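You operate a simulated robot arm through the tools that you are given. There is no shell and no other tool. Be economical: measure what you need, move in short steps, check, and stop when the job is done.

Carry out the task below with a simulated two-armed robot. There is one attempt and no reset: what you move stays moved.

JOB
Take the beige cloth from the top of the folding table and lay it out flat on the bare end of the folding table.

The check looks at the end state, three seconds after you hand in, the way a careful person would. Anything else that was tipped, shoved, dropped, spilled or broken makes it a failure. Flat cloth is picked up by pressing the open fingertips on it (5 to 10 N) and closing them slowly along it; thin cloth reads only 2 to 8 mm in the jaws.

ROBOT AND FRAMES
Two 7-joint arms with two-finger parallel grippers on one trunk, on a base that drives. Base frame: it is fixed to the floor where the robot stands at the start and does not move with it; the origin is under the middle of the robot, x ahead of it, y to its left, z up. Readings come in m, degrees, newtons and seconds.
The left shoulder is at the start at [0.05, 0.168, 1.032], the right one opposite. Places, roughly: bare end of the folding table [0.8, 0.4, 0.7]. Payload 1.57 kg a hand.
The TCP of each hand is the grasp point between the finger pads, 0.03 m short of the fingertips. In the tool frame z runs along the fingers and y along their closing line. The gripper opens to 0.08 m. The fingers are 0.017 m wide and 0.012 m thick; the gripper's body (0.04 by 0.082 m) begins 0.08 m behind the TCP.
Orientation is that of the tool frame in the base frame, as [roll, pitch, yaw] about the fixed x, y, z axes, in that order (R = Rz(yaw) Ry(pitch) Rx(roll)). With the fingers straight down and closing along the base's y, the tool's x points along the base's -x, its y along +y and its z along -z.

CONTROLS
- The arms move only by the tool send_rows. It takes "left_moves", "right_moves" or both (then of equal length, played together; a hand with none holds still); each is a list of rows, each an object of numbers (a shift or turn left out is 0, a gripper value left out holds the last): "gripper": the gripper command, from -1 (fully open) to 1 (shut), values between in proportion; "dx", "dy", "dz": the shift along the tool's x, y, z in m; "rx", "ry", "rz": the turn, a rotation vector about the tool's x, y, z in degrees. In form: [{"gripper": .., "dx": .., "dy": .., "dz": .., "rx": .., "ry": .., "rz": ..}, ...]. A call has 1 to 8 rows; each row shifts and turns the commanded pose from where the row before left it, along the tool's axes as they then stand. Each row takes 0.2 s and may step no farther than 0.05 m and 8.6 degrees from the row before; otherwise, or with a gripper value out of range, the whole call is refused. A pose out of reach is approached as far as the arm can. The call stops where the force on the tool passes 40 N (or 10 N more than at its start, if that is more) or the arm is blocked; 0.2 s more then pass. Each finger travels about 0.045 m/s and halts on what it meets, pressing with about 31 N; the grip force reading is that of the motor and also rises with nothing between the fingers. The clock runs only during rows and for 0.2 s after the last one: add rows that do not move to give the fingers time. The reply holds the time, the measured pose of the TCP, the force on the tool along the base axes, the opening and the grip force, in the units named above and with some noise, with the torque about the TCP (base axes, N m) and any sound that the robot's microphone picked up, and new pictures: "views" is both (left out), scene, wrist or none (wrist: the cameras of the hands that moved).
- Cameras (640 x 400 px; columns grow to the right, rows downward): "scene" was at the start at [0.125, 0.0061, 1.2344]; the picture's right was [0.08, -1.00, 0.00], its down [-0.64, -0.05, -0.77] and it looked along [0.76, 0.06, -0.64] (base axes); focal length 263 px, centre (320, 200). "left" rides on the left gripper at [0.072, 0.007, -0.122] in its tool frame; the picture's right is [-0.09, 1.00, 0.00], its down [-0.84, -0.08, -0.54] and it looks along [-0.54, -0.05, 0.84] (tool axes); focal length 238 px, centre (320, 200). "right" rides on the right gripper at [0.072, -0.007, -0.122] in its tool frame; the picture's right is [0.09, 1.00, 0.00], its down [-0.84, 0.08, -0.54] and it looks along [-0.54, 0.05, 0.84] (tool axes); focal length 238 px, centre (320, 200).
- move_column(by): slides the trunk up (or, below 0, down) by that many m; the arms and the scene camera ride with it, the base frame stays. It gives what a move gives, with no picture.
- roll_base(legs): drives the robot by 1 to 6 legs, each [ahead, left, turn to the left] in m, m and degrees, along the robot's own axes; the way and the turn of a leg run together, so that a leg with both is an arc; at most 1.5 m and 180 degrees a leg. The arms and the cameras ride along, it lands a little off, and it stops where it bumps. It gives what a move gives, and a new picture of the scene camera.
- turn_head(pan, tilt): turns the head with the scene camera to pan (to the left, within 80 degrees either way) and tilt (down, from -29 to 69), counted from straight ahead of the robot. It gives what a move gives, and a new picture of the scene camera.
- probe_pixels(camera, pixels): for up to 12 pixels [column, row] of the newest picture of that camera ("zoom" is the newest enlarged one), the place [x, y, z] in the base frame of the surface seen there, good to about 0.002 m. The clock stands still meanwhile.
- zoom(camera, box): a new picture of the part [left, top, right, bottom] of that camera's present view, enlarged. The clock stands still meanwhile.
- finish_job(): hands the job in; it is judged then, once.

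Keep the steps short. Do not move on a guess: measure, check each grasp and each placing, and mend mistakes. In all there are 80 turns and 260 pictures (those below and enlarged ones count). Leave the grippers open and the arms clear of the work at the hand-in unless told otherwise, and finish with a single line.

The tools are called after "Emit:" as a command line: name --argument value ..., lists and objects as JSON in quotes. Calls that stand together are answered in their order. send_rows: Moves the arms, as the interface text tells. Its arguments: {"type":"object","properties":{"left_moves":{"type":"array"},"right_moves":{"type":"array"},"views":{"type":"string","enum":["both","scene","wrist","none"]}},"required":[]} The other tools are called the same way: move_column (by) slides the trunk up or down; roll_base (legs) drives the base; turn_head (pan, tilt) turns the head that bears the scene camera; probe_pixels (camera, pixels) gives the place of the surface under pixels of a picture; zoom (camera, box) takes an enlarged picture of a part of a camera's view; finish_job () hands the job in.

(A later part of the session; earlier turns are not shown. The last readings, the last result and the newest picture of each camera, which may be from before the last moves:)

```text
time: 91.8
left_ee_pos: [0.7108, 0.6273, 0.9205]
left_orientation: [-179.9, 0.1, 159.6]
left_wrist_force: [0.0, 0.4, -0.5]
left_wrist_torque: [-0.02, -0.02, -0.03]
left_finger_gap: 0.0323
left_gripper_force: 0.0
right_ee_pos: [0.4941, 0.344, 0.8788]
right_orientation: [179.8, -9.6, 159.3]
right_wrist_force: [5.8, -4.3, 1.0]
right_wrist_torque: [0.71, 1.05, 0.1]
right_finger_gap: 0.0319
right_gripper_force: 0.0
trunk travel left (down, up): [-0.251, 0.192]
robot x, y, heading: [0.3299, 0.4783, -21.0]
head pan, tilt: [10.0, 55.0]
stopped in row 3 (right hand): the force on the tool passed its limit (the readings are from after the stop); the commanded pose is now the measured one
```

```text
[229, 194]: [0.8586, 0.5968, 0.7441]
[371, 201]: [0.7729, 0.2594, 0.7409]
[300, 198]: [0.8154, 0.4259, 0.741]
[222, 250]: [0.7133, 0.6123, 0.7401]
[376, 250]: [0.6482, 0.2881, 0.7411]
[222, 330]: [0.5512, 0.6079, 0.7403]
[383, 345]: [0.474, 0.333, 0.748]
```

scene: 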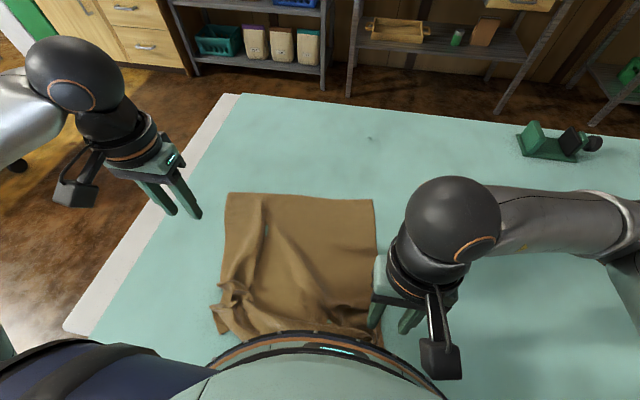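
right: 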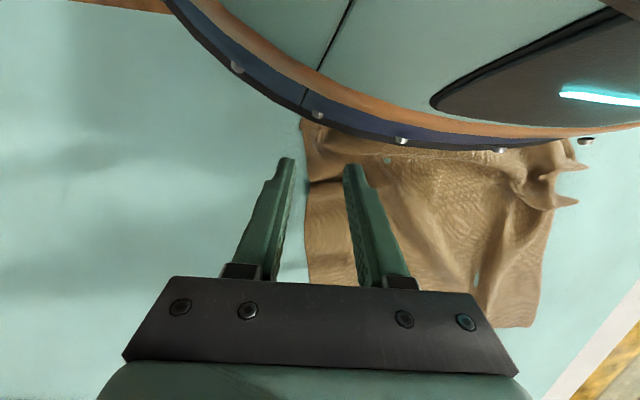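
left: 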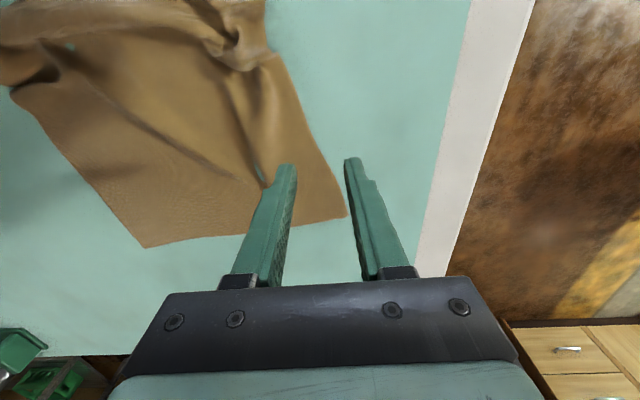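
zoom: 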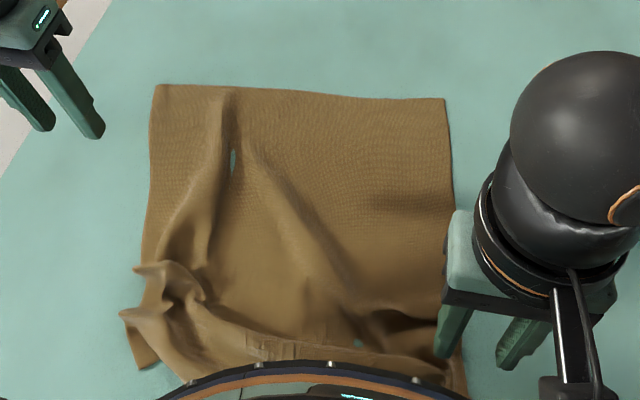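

The far corners are A(0.859,0.597) and B(0.773,0.259). I'll move both hands above points about 2–3.5 cm inside those corners.

Emit:
send_rows --left_moves '[{"gripper": 0, "dx": -0.0166, "dy": -0.0016, "dz": 0.0162}, {"dx": -0.0166, "dy": -0.0016, "dz": 0.0162}, {"dx": -0.0166, "dy": -0.0016, "dz": 0.0162}, {"dx": -0.0166, "dy": -0.0016, "dz": 0.0162}, {"dx": -0.0166, "dy": -0.0016, "dz": 0.0162}, {"dx": -0.0166, "dy": -0.0016, "dz": 0.0162}, {"dx": -0.0166, "dy": -0.0016, "dz": 0.0162}, {"dx": -0.0166, "dy": -0.0016, "dz": 0.0162}]' --right_moves '[{"gripper": 0, "dx": -0.0334, "dy": 0.0066}, {"dx": -0.0334, "dy": 0.0066, "ry": -4.8}, {"dx": -0.0334, "dy": 0.0066, "ry": -4.8}, {"dx": -0.0334, "dy": 0.0066}, {"dx": -0.0334, "dy": 0.0066, "dz": 0.022}, {"dx": -0.0334, "dy": 0.0066, "dz": 0.022}, {"dx": -0.0334, "dy": 0.0066, "dz": 0.022}, {"dx": -0.0334, "dy": 0.0066, "dz": 0.022}]' --views "wrist"

```text
time: 93.6
left_ee_pos: [0.8313, 0.57, 0.7919]
left_orientation: [-179.8, 0.1, 159.6]
left_wrist_force: [0.1, 0.1, -0.1]
left_wrist_torque: [-0.02, -0.01, -0.02]
left_finger_gap: 0.04
left_gripper_force: 0.0
right_ee_pos: [0.7596, 0.2994, 0.7785]
right_orientation: [179.7, 0.1, 159.5]
right_wrist_force: [0.1, -0.9, 0.1]
right_wrist_torque: [-0.01, 0.05, 0.02]
right_finger_gap: 0.0399
right_gripper_force: 0.1
trunk travel left (down, up): [-0.251, 0.192]
robot x, y, heading: [0.3348, 0.4811, -21.0]
head pan, tilt: [10.0, 55.0]
```

right: 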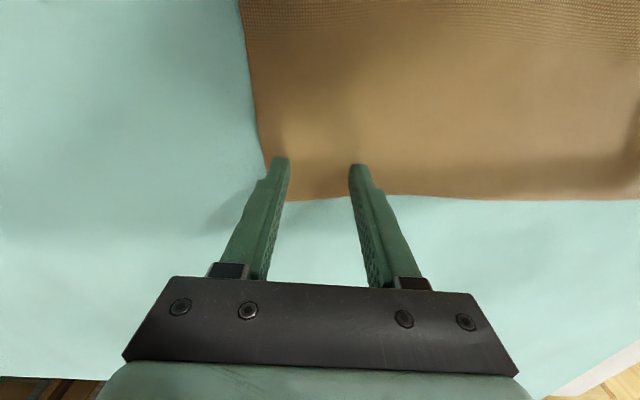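
left: 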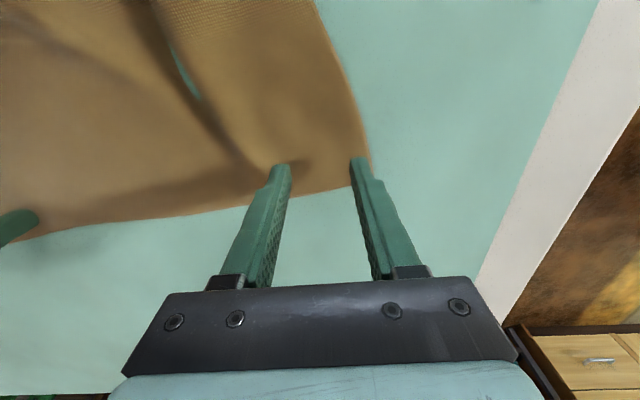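

Both are well placed. I'll make small shifts inward and press.

Emit:
send_rows --left_moves '[{"dx": 0.004, "dy": -0.008, "dz": 0.01}, {"dz": 0.007}, {"dz": 0.0025}, {}]' --right_moves '[{"dx": 0.004, "dy": 0.006, "dz": 0.003}, {"dz": 0.002}, {"dz": 0.001}, {}]' --views "none"

```text
time: 94.6
left_ee_pos: [0.8237, 0.5648, 0.7735]
left_orientation: [-179.9, 0.1, 159.6]
left_wrist_force: [0.2, 0.0, -0.6]
left_wrist_torque: [-0.01, 0.01, 0.01]
left_finger_gap: 0.0398
left_gripper_force: 0.1
right_ee_pos: [0.7586, 0.3073, 0.7722]
right_orientation: [179.7, 0.1, 159.4]
right_wrist_force: [0.3, 0.1, -0.4]
right_wrist_torque: [0.03, 0.03, -0.04]
right_finger_gap: 0.04
right_gripper_force: 0.0
trunk travel left (down, up): [-0.251, 0.192]
robot x, y, heading: [0.3337, 0.4742, -20.8]
head pan, tilt: [10.0, 55.0]
```

Emit:
send_rows --left_moves '[{"dz": 0.002}, {"dz": 0.001}, {}]' --right_moves '[{"dz": 0.0015}, {"dz": 0.001}, {}]' --views "none"

```text
time: 95.4
left_ee_pos: [0.8248, 0.5633, 0.7708]
left_orientation: [-180.0, 0.3, 159.7]
left_wrist_force: [-7.4, 2.8, 18.9]
left_wrist_torque: [0.56, 0.13, 0.2]
left_finger_gap: 0.04
left_gripper_force: 0.0
right_ee_pos: [0.7601, 0.307, 0.7717]
right_orientation: [179.7, 0.0, 159.5]
right_wrist_force: [-7.8, 0.4, 16.2]
right_wrist_torque: [-0.39, 0.39, -0.17]
right_finger_gap: 0.0402
right_gripper_force: 0.2
trunk travel left (down, up): [-0.251, 0.192]
robot x, y, heading: [0.3362, 0.4759, -20.9]
head pan, tilt: [10.0, 55.0]
```

The presses are 19 N and 16 N. I'll ease 0.7 mm, close slowly, then lift a little and check.

Emit:
send_rows --left_moves '[{"dz": -0.0008}, {"gripper": 0.15}, {"gripper": 0.3}, {"gripper": 0.45}, {"gripper": 0.6}, {"gripper": 0.75}, {"gripper": 0.9}, {"gripper": 1}]' --right_moves '[{"dz": -0.0006}, {"gripper": 0.15}, {"gripper": 0.3}, {"gripper": 0.45}, {"gripper": 0.6}, {"gripper": 0.75}, {"gripper": 0.9}, {"gripper": 1}]' --views "none"

Emit:
send_rows --left_moves '[{}, {"dz": -0.01}, {"dz": -0.015}, {"dz": -0.015}, {}]' --right_moves '[{}, {"dz": -0.01}, {"dz": -0.015}, {"dz": -0.015}, {}]' --views "both"

```text
time: 97.2
left_ee_pos: [0.8232, 0.5607, 0.7715]
left_orientation: [-179.6, 0.3, 159.5]
left_wrist_force: [-1.7, -9.2, 22.2]
left_wrist_torque: [-0.09, 0.02, -0.01]
left_finger_gap: 0.0025
left_gripper_force: 23.3
right_ee_pos: [0.7593, 0.3086, 0.7727]
right_orientation: [179.4, 0.0, 159.6]
right_wrist_force: [4.0, 10.4, 16.6]
right_wrist_torque: [0.27, -0.13, 0.1]
right_finger_gap: 0.0024
right_gripper_force: 23.7
trunk travel left (down, up): [-0.251, 0.192]
robot x, y, heading: [0.3353, 0.4785, -20.9]
head pan, tilt: [10.0, 55.0]
```

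```text
time: 98.4
left_ee_pos: [0.8236, 0.5607, 0.8092]
left_orientation: [-179.7, 0.1, 159.7]
left_wrist_force: [-3.8, -15.1, -0.1]
left_wrist_torque: [-0.49, 0.09, -0.02]
left_finger_gap: 0.002
left_gripper_force: 23.0
right_ee_pos: [0.7577, 0.3079, 0.8087]
right_orientation: [179.6, 0.0, 159.5]
right_wrist_force: [4.0, 14.7, -0.4]
right_wrist_torque: [0.45, -0.1, 0.07]
right_finger_gap: 0.0022
right_gripper_force: 23.7
trunk travel left (down, up): [-0.251, 0.192]
robot x, y, heading: [0.3343, 0.4774, -20.8]
head pan, tilt: [10.0, 55.0]
```

scene: 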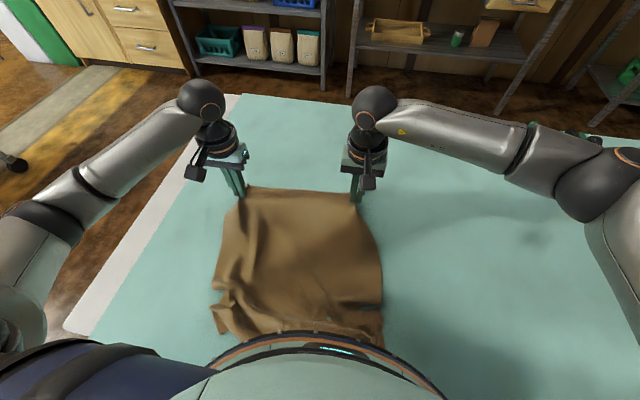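
right: 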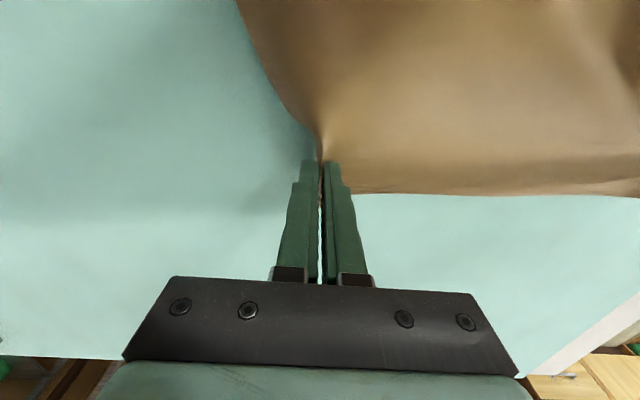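
left: 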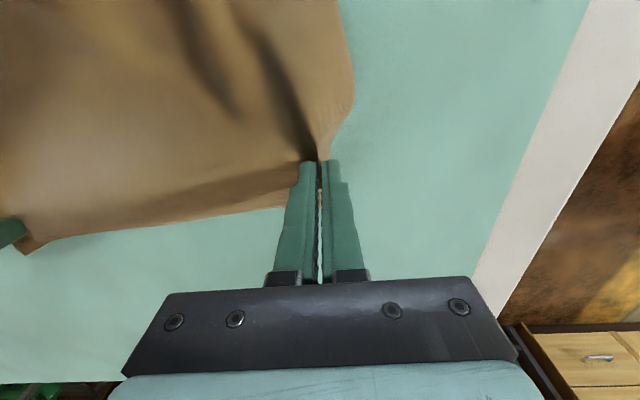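

Both far corners are held, but the stretch between them is 15 N, so I'll ease that first. Then I'll draw the cloth forward to f≈0.72 so the near part trails out straight.

Emit:
send_rows --left_moves '[{"dy": -0.006}, {"dx": -0.022, "dy": -0.0045}, {"dx": -0.022, "dy": -0.0045}, {"dx": -0.022, "dy": -0.0045}, {"dx": -0.022, "dy": -0.0045}, {"dx": -0.022, "dy": -0.0045}, {"dx": -0.022, "dy": -0.0045}, {"dx": -0.022, "dy": -0.0045}]' --right_moves '[{"dy": 0.005}, {"dx": -0.018, "dy": -0.0045}, {"dx": -0.018, "dy": -0.0045}, {"dx": -0.018, "dy": -0.0045}, {"dx": -0.018, "dy": -0.0045}, {"dx": -0.018, "dy": -0.0045}, {"dx": -0.018, "dy": -0.0045}, {"dx": -0.018, "dy": -0.0045}]' --views "scene"

Emit:
zoom --camera "scene" --box '[190, 130, 430, 330]'

```text
time: 100.2
left_ee_pos: [0.9556, 0.4711, 0.8081]
left_orientation: [-179.9, 0.0, 159.6]
left_wrist_force: [-0.5, -1.2, 0.8]
left_wrist_torque: [-0.01, 0.0, -0.02]
left_finger_gap: 0.0021
left_gripper_force: 23.4
right_ee_pos: [0.8664, 0.2372, 0.8105]
right_orientation: [179.7, 0.0, 159.5]
right_wrist_force: [-0.1, -0.3, -1.3]
right_wrist_torque: [0.04, 0.03, 0.05]
right_finger_gap: 0.002
right_gripper_force: 23.7
trunk travel left (down, up): [-0.251, 0.192]
robot x, y, heading: [0.3349, 0.4784, -20.8]
head pan, tilt: [10.0, 55.0]
```

scene: 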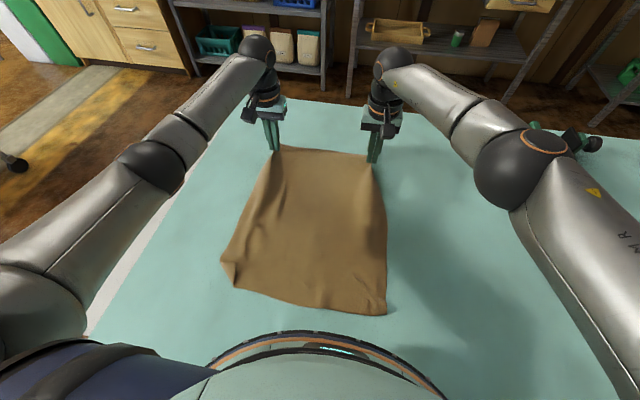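

```text
2.00 times, centred on (310, 230) of scene
```

zoom: 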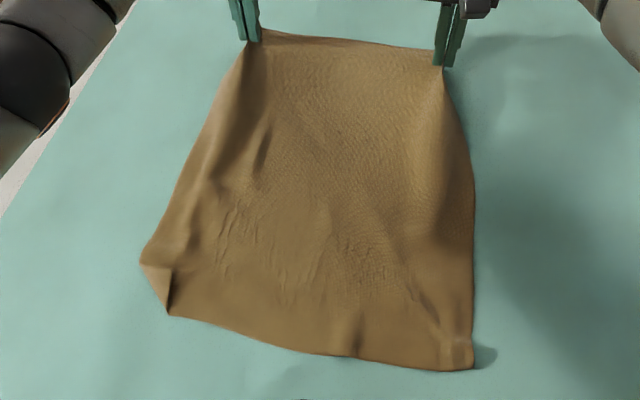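

Excellent, the near edge trailed out almost flat; only the near-left corner tip has a small fold. I'll lower the far corners with a slight outward spread and release them.

Emit:
send_rows --left_moves '[{"dx": -0.004, "dy": 0.005, "dz": 0.012}, {"dx": -0.004, "dy": 0.005, "dz": 0.012}, {"dy": 0.003, "dz": 0.008}, {"gripper": 0.8}, {"gripper": 0.6}, {"gripper": 0.4}, {"gripper": 0.1}, {}]' --right_moves '[{"dx": -0.004, "dy": -0.005, "dz": 0.012}, {"dx": -0.004, "dy": -0.005, "dz": 0.012}, {"dy": -0.003, "dz": 0.009}, {"gripper": 0.8}, {"gripper": 0.6}, {"gripper": 0.4}, {"gripper": 0.1}, {}]' --views "none"

Emit:
send_rows --left_moves '[{"dz": -0.01}, {"dz": -0.03}, {"dz": -0.04}, {"dz": -0.04, "dx": 0.02, "dy": 0.03}, {"dx": 0.04, "dy": 0.03}, {"dx": 0.04, "dy": 0.02}, {"dx": 0.04}, {"dx": 0.03}]' --right_moves '[{"dz": -0.01}, {"dz": -0.03}, {"dz": -0.04}, {"dz": -0.04, "dy": -0.03}, {"dy": -0.04}, {"dy": -0.04}, {"dy": -0.04}, {}]' --views "both"

Emit:
zoom --camera "scene" --box '[190, 130, 430, 330]'

```text
time: 102.0
left_ee_pos: [0.9678, 0.4812, 0.7777]
left_orientation: [-179.8, 0.1, 159.6]
left_wrist_force: [0.2, -0.8, -0.5]
left_wrist_torque: [0.0, -0.01, -0.02]
left_finger_gap: 0.036
left_gripper_force: 0.0
right_ee_pos: [0.867, 0.2232, 0.7774]
right_orientation: [179.7, 0.0, 159.4]
right_wrist_force: [0.4, -0.1, -0.3]
right_wrist_torque: [-0.01, -0.02, -0.01]
right_finger_gap: 0.0358
right_gripper_force: 0.1
right hand out of reach, approached as far as the arm can: row 2
trunk travel left (down, up): [-0.251, 0.192]
robot x, y, heading: [0.3364, 0.4759, -20.7]
head pan, tilt: [10.0, 55.0]
```

```text
refused: row 4 steps farther than a row can; nothing moved
```

```text
2.00 times, centred on (310, 230) of scene
```

zoom: 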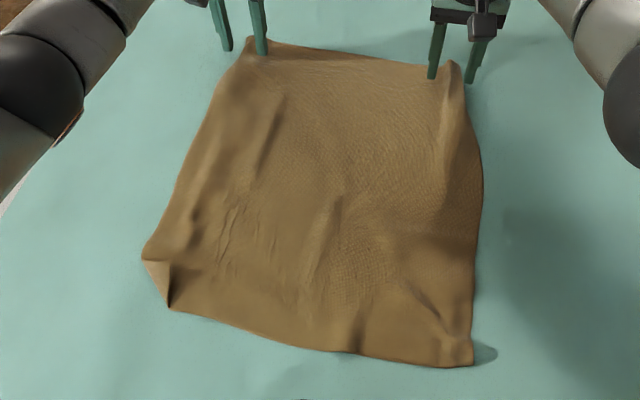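

The hands are released. I'll lift straight up and move both aside with smaller steps.

Emit:
send_rows --left_moves '[{"dz": -0.01}, {"dz": -0.03}, {"dz": -0.04}, {"dz": -0.02, "dx": 0.02, "dy": 0.03}, {"dx": 0.03, "dy": 0.03}, {"dx": 0.04, "dy": 0.02}, {"dx": 0.04}, {"dx": 0.03}]' --right_moves '[{"dz": -0.01}, {"dz": -0.03}, {"dz": -0.04}, {"dz": -0.02, "dy": -0.03}, {"dy": -0.04}, {"dy": -0.04}, {"dy": -0.04}, {}]' --views "both"

Emit:
zoom --camera "scene" --box '[190, 130, 430, 330]'

Emit:
probe_pixels --camera "scene" --pixels '[[275, 152], [374, 162], [222, 260], [234, 283], [228, 268], [383, 311], [300, 300], [370, 185], [290, 190], [330, 300], [325, 230], [392, 305]]'

```text
time: 103.8
left_ee_pos: [0.8449, 0.6149, 0.8809]
left_orientation: [-179.9, 0.1, 159.7]
left_wrist_force: [1.2, -0.2, 0.1]
left_wrist_torque: [0.0, -0.01, 0.0]
left_finger_gap: 0.0361
left_gripper_force: 0.1
right_ee_pos: [0.8155, 0.0835, 0.8767]
right_orientation: [179.7, 0.0, 159.3]
right_wrist_force: [-0.1, 0.1, 0.0]
right_wrist_torque: [0.01, 0.0, 0.02]
right_finger_gap: 0.0361
right_gripper_force: 0.2
trunk travel left (down, up): [-0.251, 0.192]
robot x, y, heading: [0.3371, 0.4778, -20.8]
head pan, tilt: [10.0, 55.0]
```

scene: 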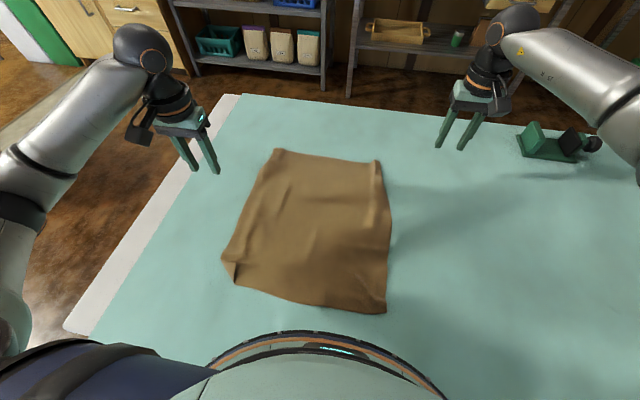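
right: 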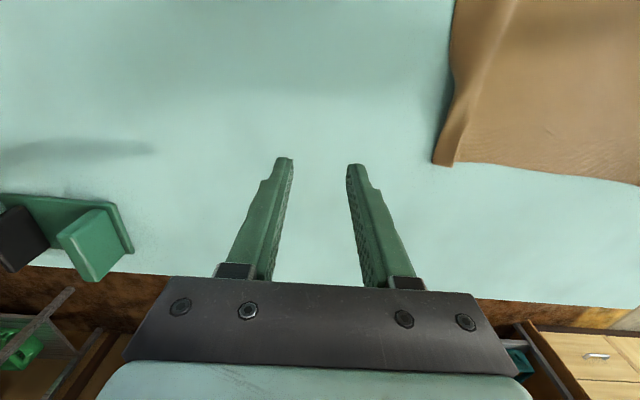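
left: 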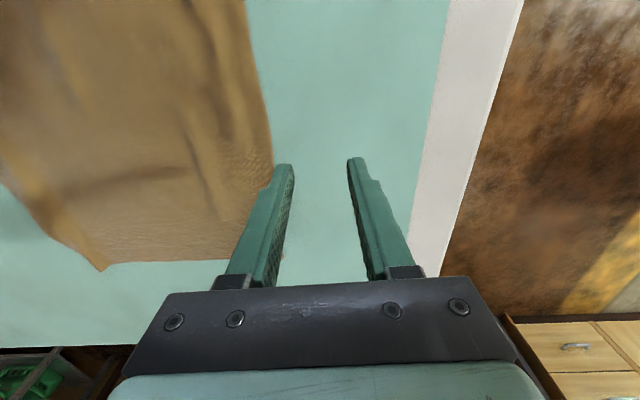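

```text
2.00 times, centred on (310, 230) of scene
```

zoom: 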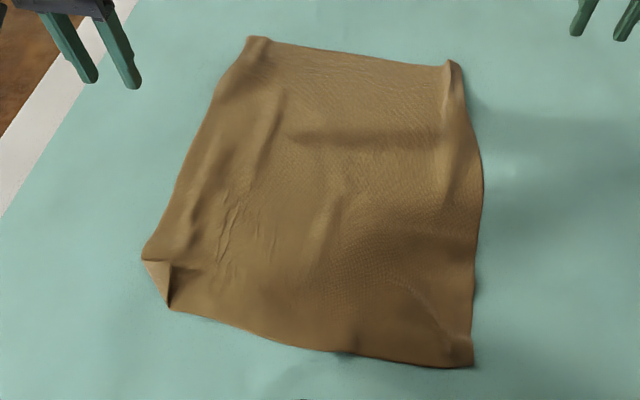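

```text
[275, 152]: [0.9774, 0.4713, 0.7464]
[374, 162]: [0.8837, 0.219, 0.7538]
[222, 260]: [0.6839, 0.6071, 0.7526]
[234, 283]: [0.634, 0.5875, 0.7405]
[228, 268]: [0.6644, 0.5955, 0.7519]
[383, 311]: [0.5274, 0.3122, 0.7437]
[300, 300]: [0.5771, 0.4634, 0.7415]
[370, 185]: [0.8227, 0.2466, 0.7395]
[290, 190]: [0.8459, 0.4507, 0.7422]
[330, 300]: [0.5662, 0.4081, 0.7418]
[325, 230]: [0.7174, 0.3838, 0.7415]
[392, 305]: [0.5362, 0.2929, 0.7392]
```

The cloth lies flat on the bare end. Two things remain: the far edge is drawn in (A to B is 0.27 m instead of 0.35), which leaves soft ridges, and the near-left tip has a small fold. I'll spread the far corners by pressing the open fingertips near them and sliding outward, moving above them first.

Emit:
send_rows --left_moves '[{"dx": -0.038, "dy": -0.027}, {"dx": -0.038, "dy": -0.027}, {"dx": -0.038, "dy": -0.027}, {"dx": -0.038, "dy": -0.027}, {"dz": 0.04}, {"dz": 0.035}, {"dz": 0.03}, {"dz": 0.001}]' --right_moves '[{"dx": 0.003, "dy": 0.044}, {"dx": 0.003, "dy": 0.044}, {"dx": 0.003, "dy": 0.044}, {"dx": 0.003, "dy": 0.044}, {"dz": 0.04}, {"dz": 0.035}, {"dz": 0.025}, {"dz": 0.001}]' --views "wrist"

```text
time: 105.6
left_ee_pos: [0.9509, 0.4621, 0.7724]
left_orientation: [-179.9, 0.2, 159.6]
left_wrist_force: [-1.4, 0.3, 2.3]
left_wrist_torque: [0.07, -0.01, 0.03]
left_finger_gap: 0.036
left_gripper_force: 0.1
right_ee_pos: [0.865, 0.2534, 0.7763]
right_orientation: [179.8, 0.1, 159.4]
right_wrist_force: [-0.7, -0.7, -0.1]
right_wrist_torque: [-0.01, -0.02, -0.01]
right_finger_gap: 0.0362
right_gripper_force: 0.0
trunk travel left (down, up): [-0.251, 0.192]
robot x, y, heading: [0.3341, 0.4764, -20.8]
head pan, tilt: [10.0, 55.0]
```

right: 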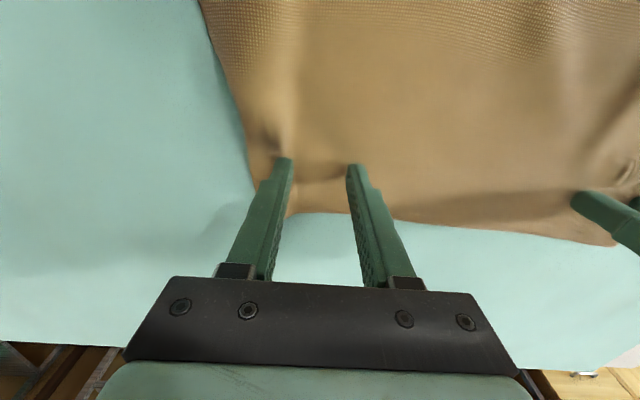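
left: 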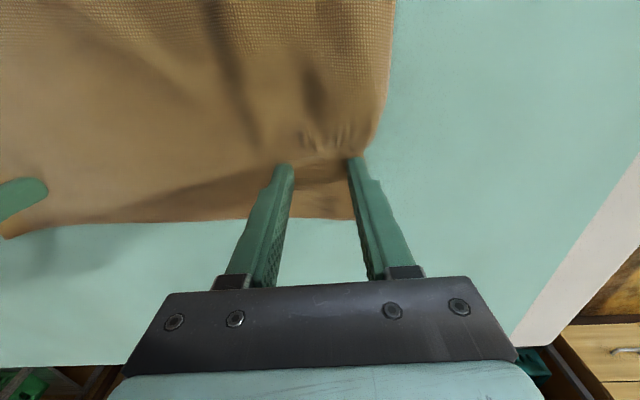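

The fingers are in place at both corners. I'll press lightly and slide them outward, left 4 cm and right 3.5 cm.

Emit:
send_rows --left_moves '[{"dz": 0.0008}, {"dz": 0.0008}, {}, {"dy": 0.01}, {"dy": 0.01}, {"dy": 0.01}, {"dy": 0.01}, {}]' --right_moves '[{"dz": 0.004}, {"dz": 0.0015}, {}, {"dy": -0.009}, {"dy": -0.009}, {"dy": -0.009}, {"dy": -0.009}, {}]' --views "both"

Emit:
zoom --camera "scene" --box '[190, 130, 430, 330]'

```text
time: 107.4
left_ee_pos: [0.9644, 0.4973, 0.7715]
left_orientation: [-179.7, 0.2, 159.6]
left_wrist_force: [-2.4, -8.8, 13.3]
left_wrist_torque: [-0.53, 0.14, 0.02]
left_finger_gap: 0.0445
left_gripper_force: 5.3
right_ee_pos: [0.853, 0.2189, 0.7725]
right_orientation: [179.7, 0.2, 159.5]
right_wrist_force: [2.7, 8.5, 13.9]
right_wrist_torque: [0.09, 0.06, -0.05]
right_finger_gap: 0.0285
right_gripper_force: 0.0
trunk travel left (down, up): [-0.251, 0.192]
robot x, y, heading: [0.3312, 0.4801, -20.9]
head pan, tilt: [10.0, 55.0]
```

scene: 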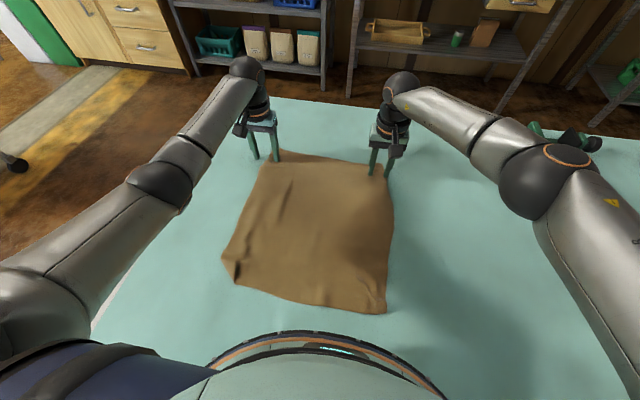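
right: 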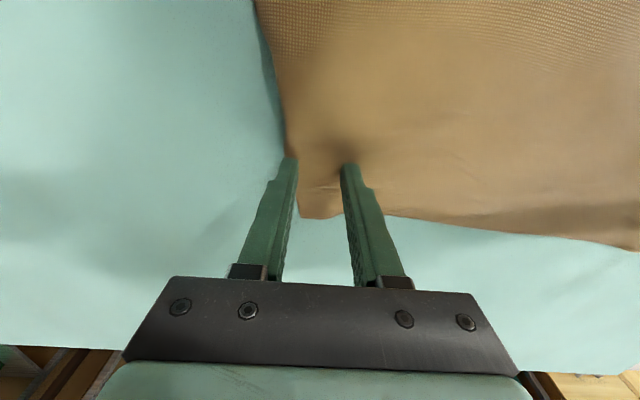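
left: 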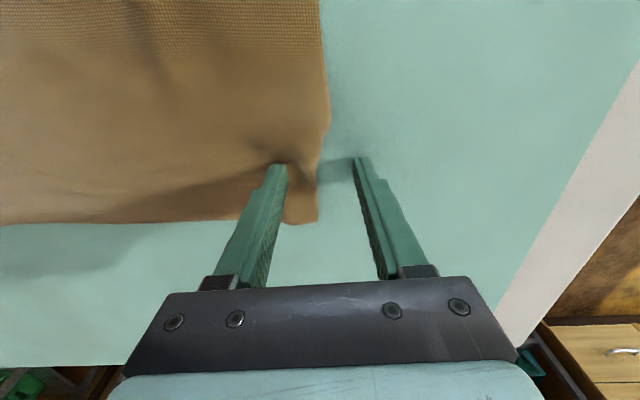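

```text
2.00 times, centred on (310, 230) of scene
```

zoom: 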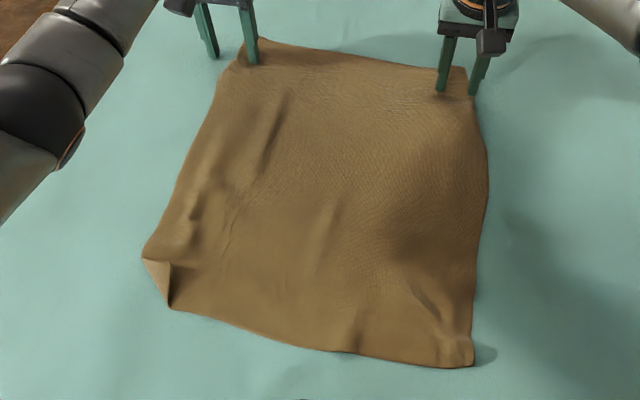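

The right corner is smooth now and the left is better. I'll lift both; the right goes aside and the left goes above the near-left corner to inspect the fold.

Emit:
send_rows --left_moves '[{"dz": -0.03}, {"dz": -0.045}, {"dx": 0.048, "dz": -0.01}, {"dx": 0.048, "dz": -0.01}, {"dx": 0.048, "dz": -0.01}, {"dx": 0.048, "dz": -0.01}, {"dx": 0.048}, {"dx": 0.048}]' --right_moves '[{"dz": -0.03}, {"dz": -0.045}, {"dy": -0.04, "dz": -0.02}, {"dy": -0.045}, {"dy": -0.045}, {}, {}, {}]' --views "both"

Emit:
zoom --camera "left" --box '[160, 80, 420, 242]'

Emit:
zoom --camera "scene" --box '[200, 220, 300, 300]'

Emit:
probe_pixels --camera "scene" --pixels '[[275, 152], [378, 166], [222, 258], [234, 283], [228, 265], [226, 272], [385, 308], [290, 190], [258, 175], [240, 262], [255, 210], [250, 225]]'

```text
time: 109.2
left_ee_pos: [0.6951, 0.598, 0.8821]
left_orientation: [-179.9, -0.1, 159.7]
left_wrist_force: [-0.9, 0.1, 0.0]
left_wrist_torque: [0.01, 0.02, -0.01]
left_finger_gap: 0.0357
left_gripper_force: 0.0
right_ee_pos: [0.8029, 0.0972, 0.8665]
right_orientation: [179.8, 0.1, 159.4]
right_wrist_force: [0.2, -0.1, 0.3]
right_wrist_torque: [0.0, 0.01, 0.0]
right_finger_gap: 0.0359
right_gripper_force: 0.0
trunk travel left (down, up): [-0.251, 0.192]
robot x, y, heading: [0.3373, 0.4796, -20.9]
head pan, tilt: [10.0, 55.0]
```

scene: 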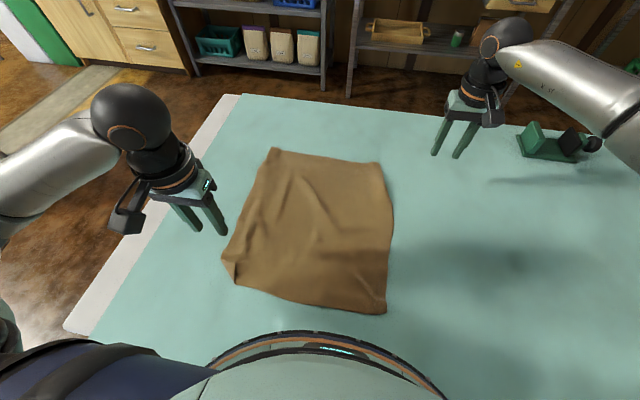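
right: 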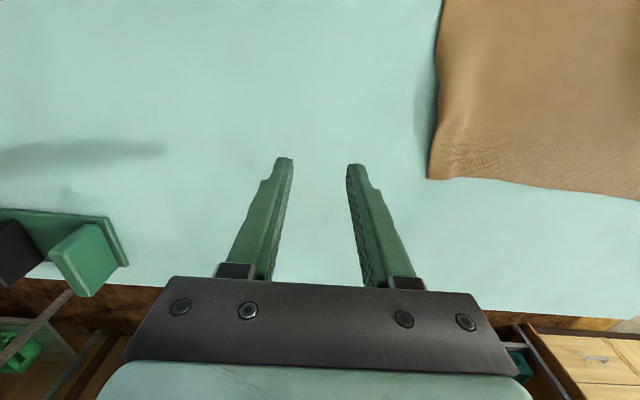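
left: 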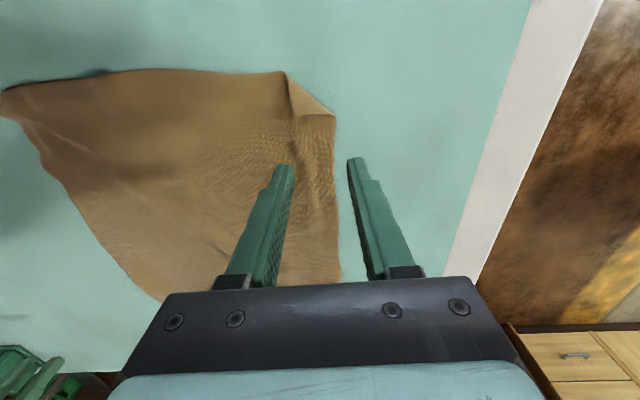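

```text
2.46 times, centred on (290, 161) of left
```

zoom: 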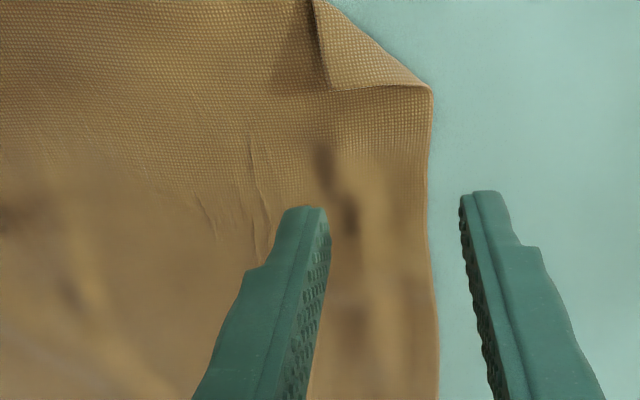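

```text
5.00 times, centred on (250, 260) of scene
```

zoom: 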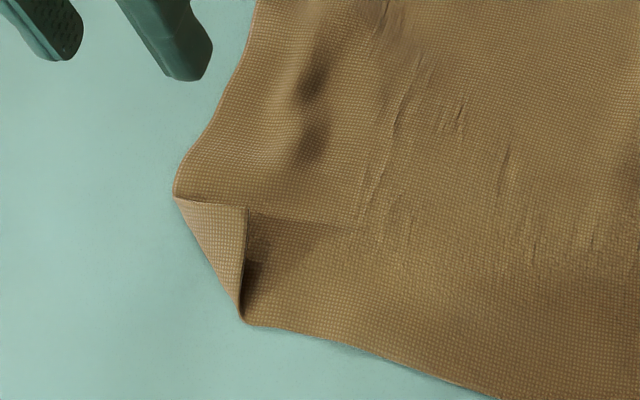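

```text
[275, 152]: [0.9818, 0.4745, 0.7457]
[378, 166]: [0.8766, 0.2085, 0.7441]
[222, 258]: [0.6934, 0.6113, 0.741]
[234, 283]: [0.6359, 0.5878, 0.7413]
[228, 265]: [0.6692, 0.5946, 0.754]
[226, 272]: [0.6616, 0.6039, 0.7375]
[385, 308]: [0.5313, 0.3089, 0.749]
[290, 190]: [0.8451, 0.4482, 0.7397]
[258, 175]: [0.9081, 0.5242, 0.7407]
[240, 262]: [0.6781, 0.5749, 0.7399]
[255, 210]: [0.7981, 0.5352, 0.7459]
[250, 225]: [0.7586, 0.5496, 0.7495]
```

The near-left tip is folded over on top; the flap's tip is at about (0.678,0.582) and the fold line runs (0.693,0.611)–(0.636,0.588). I'll close the left fingers, set them down just inside the flap tip, nearly touching the cloth, and then push outward to flip it back.

Emit:
send_rows --left_moves '[{"gripper": 1, "dx": -0.003, "dy": -0.036}, {}, {}, {"dz": 0.035}, {"dz": 0.035}, {"dz": 0.03}, {"dz": 0.0065}, {}]' --views "wrist"

Emit:
zoom --camera "scene" --box '[200, 220, 300, 300]'

Emit:
zoom --camera "left" --box '[240, 80, 400, 180]'

```text
time: 111.0
left_ee_pos: [0.6837, 0.5622, 0.7768]
left_orientation: [-179.9, 0.1, 159.6]
left_wrist_force: [0.1, 0.4, 0.1]
left_wrist_torque: [0.02, -0.03, 0.0]
left_finger_gap: 0.0
left_gripper_force: 21.0
right_ee_pos: [0.8044, 0.0969, 0.8666]
right_orientation: [179.8, 0.0, 159.4]
right_wrist_force: [-0.6, 0.8, 0.2]
right_wrist_torque: [-0.01, 0.02, 0.0]
right_finger_gap: 0.0361
right_gripper_force: 0.0
trunk travel left (down, up): [-0.251, 0.192]
robot x, y, heading: [0.3365, 0.4808, -20.9]
head pan, tilt: [10.0, 55.0]
```

left: 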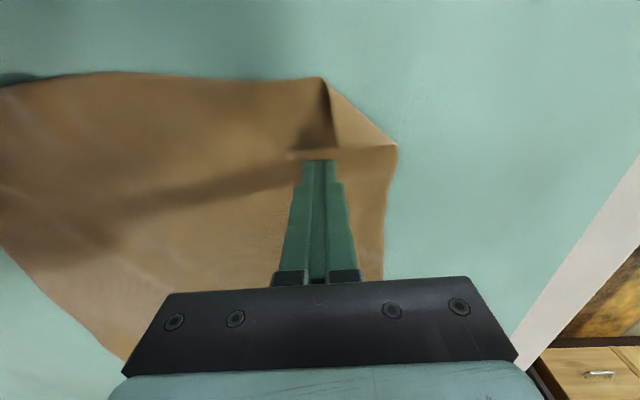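

```text
5.00 times, centred on (250, 260) of scene
```

zoom: 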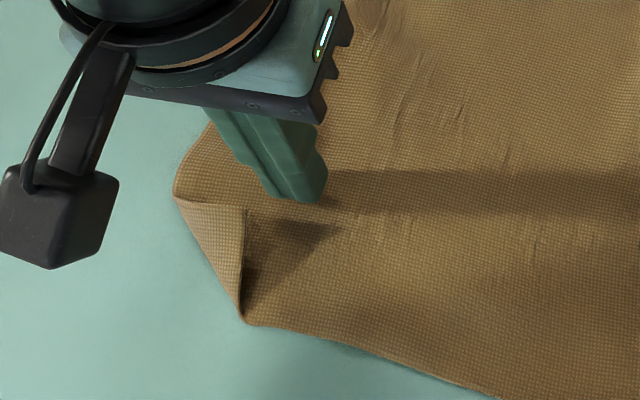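

```text
4.00 times, centred on (320, 130) of left
```

zoom: 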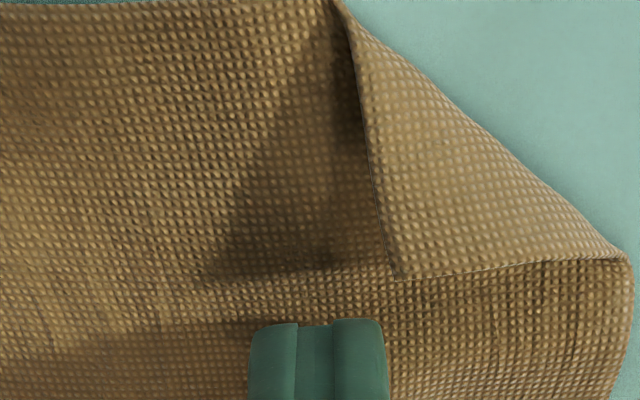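

I can see the flap's free edge clearly: the finger is just beyond its tip, and the flap stands off the cloth. I'll step inward, slide in toward me beside the edge, go down 3.5 mm, and push outward to flip it, then lift.

Emit:
send_rows --left_moves '[{"dy": -0.014}, {"dx": 0.0165}, {"dx": 0.0165}, {"dz": 0.0035}, {"dx": 0.007, "dy": 0.014}, {"dx": 0.007, "dy": 0.014}, {"dx": 0.007, "dy": 0.014}, {"dx": 0.005, "dy": 0.014}]' --views "wrist"

Emit:
send_rows --left_moves '[{"dx": 0.004, "dy": 0.012}, {"dy": 0.01}, {}, {"dz": -0.03}, {"dz": -0.04}, {"dz": -0.04, "dy": 0.02}, {"dx": -0.03, "dy": 0.03}, {}]' --views "both"

Emit:
zoom --camera "scene" --box '[190, 130, 430, 330]'

```text
time: 112.8
left_ee_pos: [0.6449, 0.6241, 0.7729]
left_orientation: [-179.8, 0.0, 159.5]
left_wrist_force: [-0.2, -0.4, -0.4]
left_wrist_torque: [-0.01, -0.03, -0.02]
left_finger_gap: 0.0
left_gripper_force: 22.0
right_ee_pos: [0.8035, 0.0961, 0.8664]
right_orientation: [179.7, 0.0, 159.3]
right_wrist_force: [0.4, -0.7, 0.3]
right_wrist_torque: [0.01, 0.01, 0.01]
right_finger_gap: 0.036
right_gripper_force: 0.1
trunk travel left (down, up): [-0.251, 0.192]
robot x, y, heading: [0.3351, 0.4768, -20.8]
head pan, tilt: [10.0, 55.0]
```

left: 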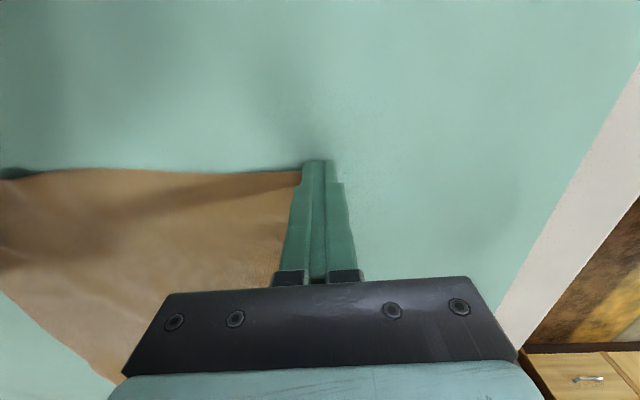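

```text
time: 114.6
left_ee_pos: [0.7162, 0.6759, 0.8725]
left_orientation: [-179.8, 0.1, 159.6]
left_wrist_force: [0.1, -1.1, -1.4]
left_wrist_torque: [-0.02, 0.03, 0.01]
left_finger_gap: 0.0
left_gripper_force: 21.2
left hand out of reach, approached as far as the arm can: row 1, 4, 5
right_ee_pos: [0.8036, 0.0963, 0.8666]
right_orientation: [179.8, 0.0, 159.4]
right_wrist_force: [-0.1, 1.6, -0.4]
right_wrist_torque: [0.03, 0.0, 0.0]
right_finger_gap: 0.036
right_gripper_force: 0.1
trunk travel left (down, up): [-0.251, 0.192]
robot x, y, heading: [0.3345, 0.48, -20.9]
head pan, tilt: [10.0, 55.0]
```

scene: 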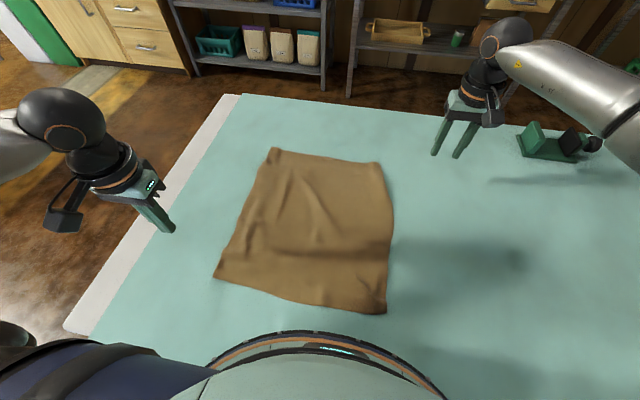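
left: 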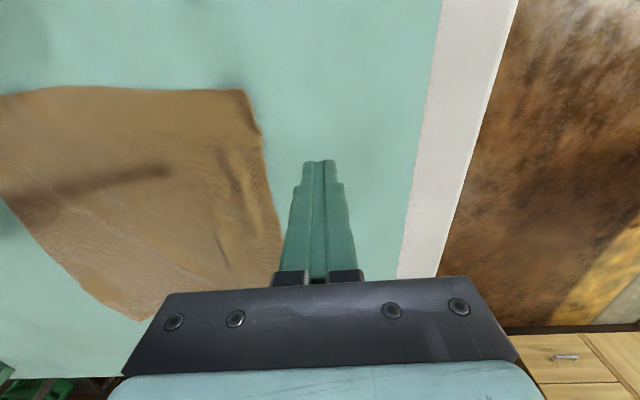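

```text
2.00 times, centred on (310, 230) of scene
```

zoom: 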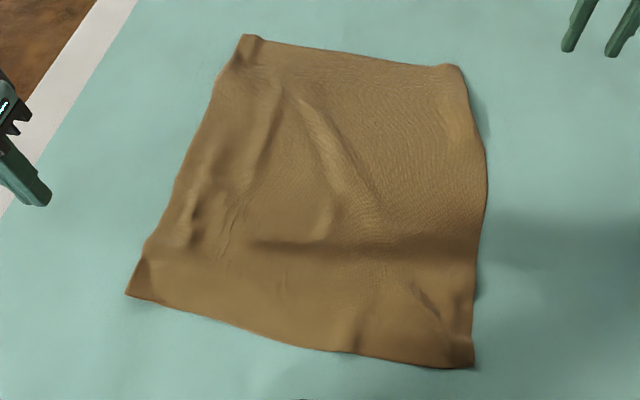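

The corner is unfolded. The far edge is still drawn in a little (A to B 0.285 m), which leaves shallow ripples on the left. I'll press at both far corners once more, sliding the left one outward 5 cm with closed fingers while the right anchors.

Emit:
send_rows --left_moves '[{"dx": -0.0417, "dy": -0.0175}, {"dx": -0.0417, "dy": -0.0175}, {"dx": -0.0417, "dy": -0.0175}, {"dx": -0.0417, "dy": -0.0175}, {"dx": -0.0417, "dy": -0.0175}, {"dx": -0.0417, "dy": -0.0175}, {"dx": -0.0417, "dy": -0.0175}, {}]' --right_moves '[{"dy": 0.038}, {"dy": 0.038}, {"dy": 0.038}, {"dy": 0.038}, {}, {}, {}, {}]' --views "none"

Emit:
send_rows --left_moves '[{"dz": 0.045}, {"dz": 0.045}, {"dz": 0.0095}, {"dz": 0.0025}, {"dy": 0.012}, {"dy": 0.012}, {"dy": 0.012}, {"dy": 0.012}]' --right_moves '[{"dz": 0.045}, {"dz": 0.04}, {"dz": 0.009}, {"dz": 0.0025}, {"dy": -0.004}, {"dy": -0.004}, {"dy": -0.004}, {"dy": -0.004}]' --views "both"

Emit:
zoom --camera "scene" --box '[190, 130, 430, 330]'

```text
time: 116.4
left_ee_pos: [0.9482, 0.4639, 0.8762]
left_orientation: [-179.9, 0.2, 159.5]
left_wrist_force: [-0.5, -0.4, 0.5]
left_wrist_torque: [0.01, 0.03, 0.05]
left_finger_gap: 0.0
left_gripper_force: 21.2
right_ee_pos: [0.8632, 0.2407, 0.8641]
right_orientation: [179.7, 0.0, 159.4]
right_wrist_force: [0.2, 0.4, -0.1]
right_wrist_torque: [-0.01, -0.04, 0.01]
right_finger_gap: 0.0361
right_gripper_force: 0.0
trunk travel left (down, up): [-0.251, 0.192]
robot x, y, heading: [0.3334, 0.479, -21.0]
head pan, tilt: [10.0, 55.0]
```

```text
time: 118.2
left_ee_pos: [0.961, 0.5073, 0.7772]
left_orientation: [-179.9, 0.0, 159.6]
left_wrist_force: [-0.5, 0.5, 0.7]
left_wrist_torque: [0.01, 0.0, 0.01]
left_finger_gap: 0.0
left_gripper_force: 20.5
right_ee_pos: [0.8554, 0.2258, 0.7719]
right_orientation: [179.6, 0.4, 159.5]
right_wrist_force: [3.1, 14.0, 28.4]
right_wrist_torque: [-0.08, 0.06, 0.0]
right_finger_gap: 0.0244
right_gripper_force: 0.0
trunk travel left (down, up): [-0.251, 0.192]
robot x, y, heading: [0.3365, 0.4778, -20.7]
head pan, tilt: [10.0, 55.0]
```

scene: 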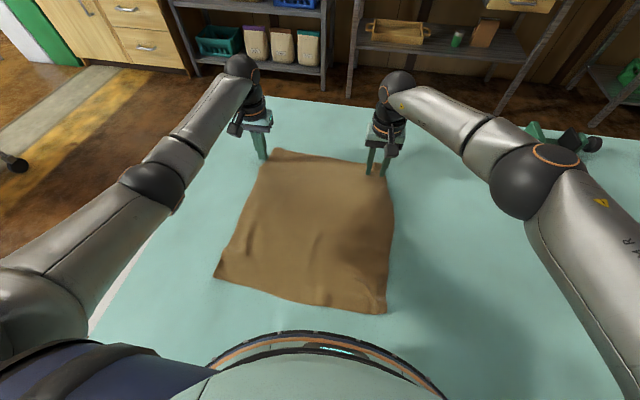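
right: 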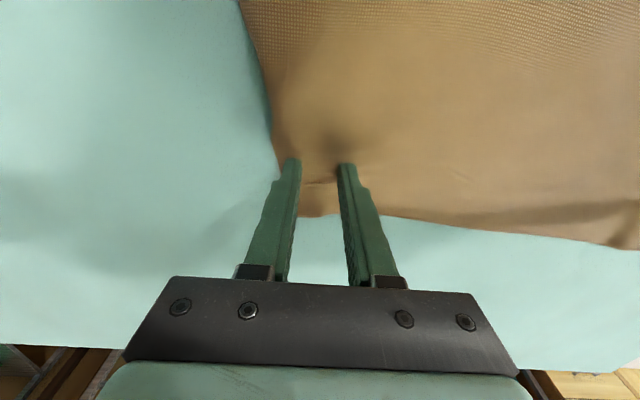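
left: 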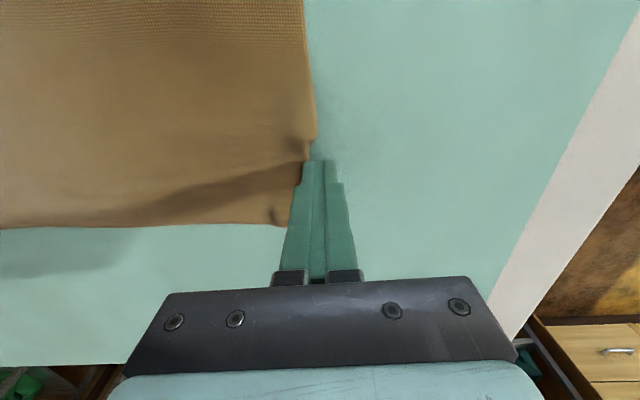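

```text
2.00 times, centred on (310, 230) of scene
```

zoom: 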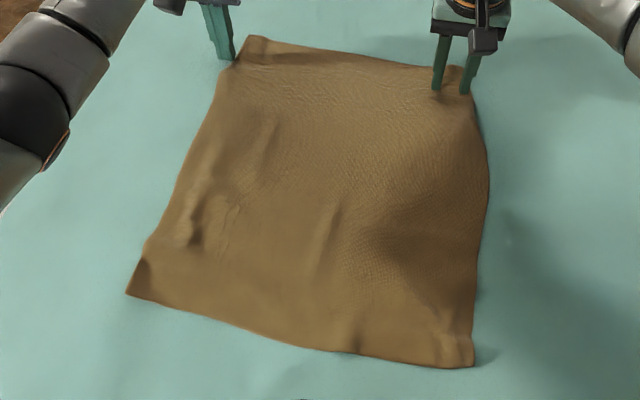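

The left finger was still 5 mm above the cloth. I'll repeat just that slide with real contact while the right keeps anchoring.

Emit:
send_rows --left_moves '[{"dz": -0.012}, {"dy": -0.045}, {"dy": -0.015}, {"dz": 0.015}, {"dz": 0.0048}, {"dy": 0.014}, {"dy": 0.014}, {"dy": 0.014}]' --right_moves '[{"dz": -0.001}, {}, {}, {}, {}, {}, {}, {}]' --views "none"

Emit:
zoom --camera "scene" --box '[190, 130, 430, 330]'

```text
time: 120.0
left_ee_pos: [0.9566, 0.4866, 0.7714]
left_orientation: [-179.5, 0.4, 159.4]
left_wrist_force: [-5.5, -16.6, 18.7]
left_wrist_torque: [-0.32, 0.08, -0.01]
left_finger_gap: 0.0003
left_gripper_force: 21.5
right_ee_pos: [0.8545, 0.2242, 0.7726]
right_orientation: [179.7, 0.2, 159.3]
right_wrist_force: [4.8, 8.5, 20.5]
right_wrist_torque: [-0.09, -0.02, 0.04]
right_finger_gap: 0.0271
right_gripper_force: 0.2
trunk travel left (down, up): [-0.251, 0.192]
robot x, y, heading: [0.3353, 0.4793, -20.7]
head pan, tilt: [10.0, 55.0]
```

```text
2.00 times, centred on (310, 230) of scene
```

zoom: 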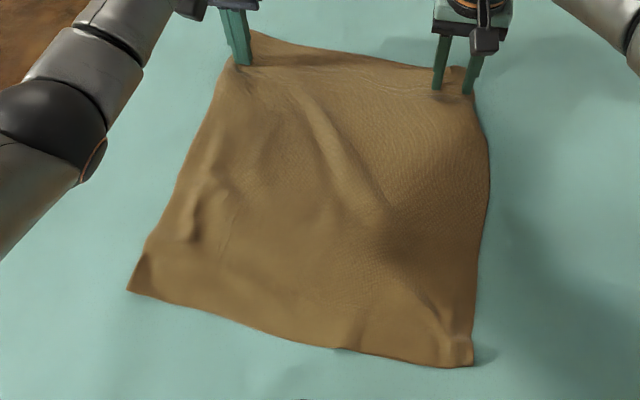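

The slide took hold. I'll lift both hands straight up and clear them to the sides, opening the grippers, then look.

Emit:
send_rows --left_moves '[{"dz": -0.02}, {"dz": -0.04}, {"dz": -0.045, "gripper": -1}, {"dz": -0.03, "dy": 0.03}, {"dx": 0.03, "dy": 0.035}, {"dx": 0.04, "dy": 0.02}, {"dx": 0.04, "dy": 0.02}, {}]' --right_moves '[{"dz": -0.02}, {"dz": -0.04}, {"dz": -0.045}, {"dz": -0.03, "dy": -0.03}, {"dy": -0.045}, {"dy": -0.045}, {"dy": -0.03}, {}]' --views "scene"

Emit:
zoom --camera "scene" --box '[190, 130, 430, 330]'

Emit:
probe_pixels --camera "scene" --pixels '[[276, 150], [378, 166], [214, 276], [385, 310], [312, 190], [325, 210], [335, 230], [247, 245], [300, 250], [360, 220], [260, 190], [290, 190]]'

```text
time: 121.8
left_ee_pos: [0.8916, 0.6267, 0.9054]
left_orientation: [-179.9, 0.1, 159.6]
left_wrist_force: [-0.1, -0.2, -0.7]
left_wrist_torque: [-0.03, -0.01, 0.01]
left_finger_gap: 0.0801
left_gripper_force: 0.1
right_ee_pos: [0.7984, 0.0818, 0.9041]
right_orientation: [179.8, -0.1, 159.4]
right_wrist_force: [0.0, -0.1, -0.6]
right_wrist_torque: [0.01, 0.07, 0.0]
right_finger_gap: 0.036
right_gripper_force: 0.1
trunk travel left (down, up): [-0.251, 0.192]
robot x, y, heading: [0.3344, 0.4783, -20.8]
head pan, tilt: [10.0, 55.0]
```

scene: 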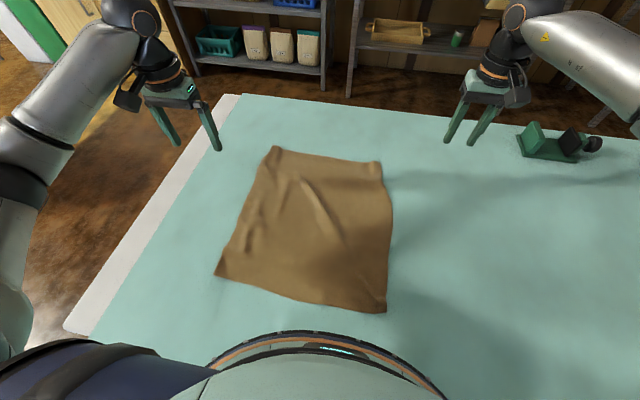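

```text
2.00 times, centred on (310, 230) of scene
```

zoom: 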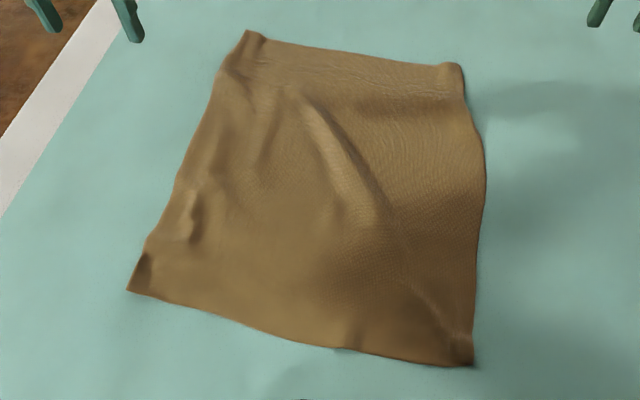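

```text
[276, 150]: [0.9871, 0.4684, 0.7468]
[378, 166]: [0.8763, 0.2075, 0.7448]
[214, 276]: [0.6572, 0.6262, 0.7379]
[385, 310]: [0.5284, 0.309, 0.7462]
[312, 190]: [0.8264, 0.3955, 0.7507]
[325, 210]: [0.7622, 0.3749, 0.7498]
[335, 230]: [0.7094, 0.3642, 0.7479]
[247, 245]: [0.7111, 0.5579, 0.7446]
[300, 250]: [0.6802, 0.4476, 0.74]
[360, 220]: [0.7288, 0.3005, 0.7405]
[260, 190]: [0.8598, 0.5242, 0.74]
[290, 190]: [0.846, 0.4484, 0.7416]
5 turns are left
```

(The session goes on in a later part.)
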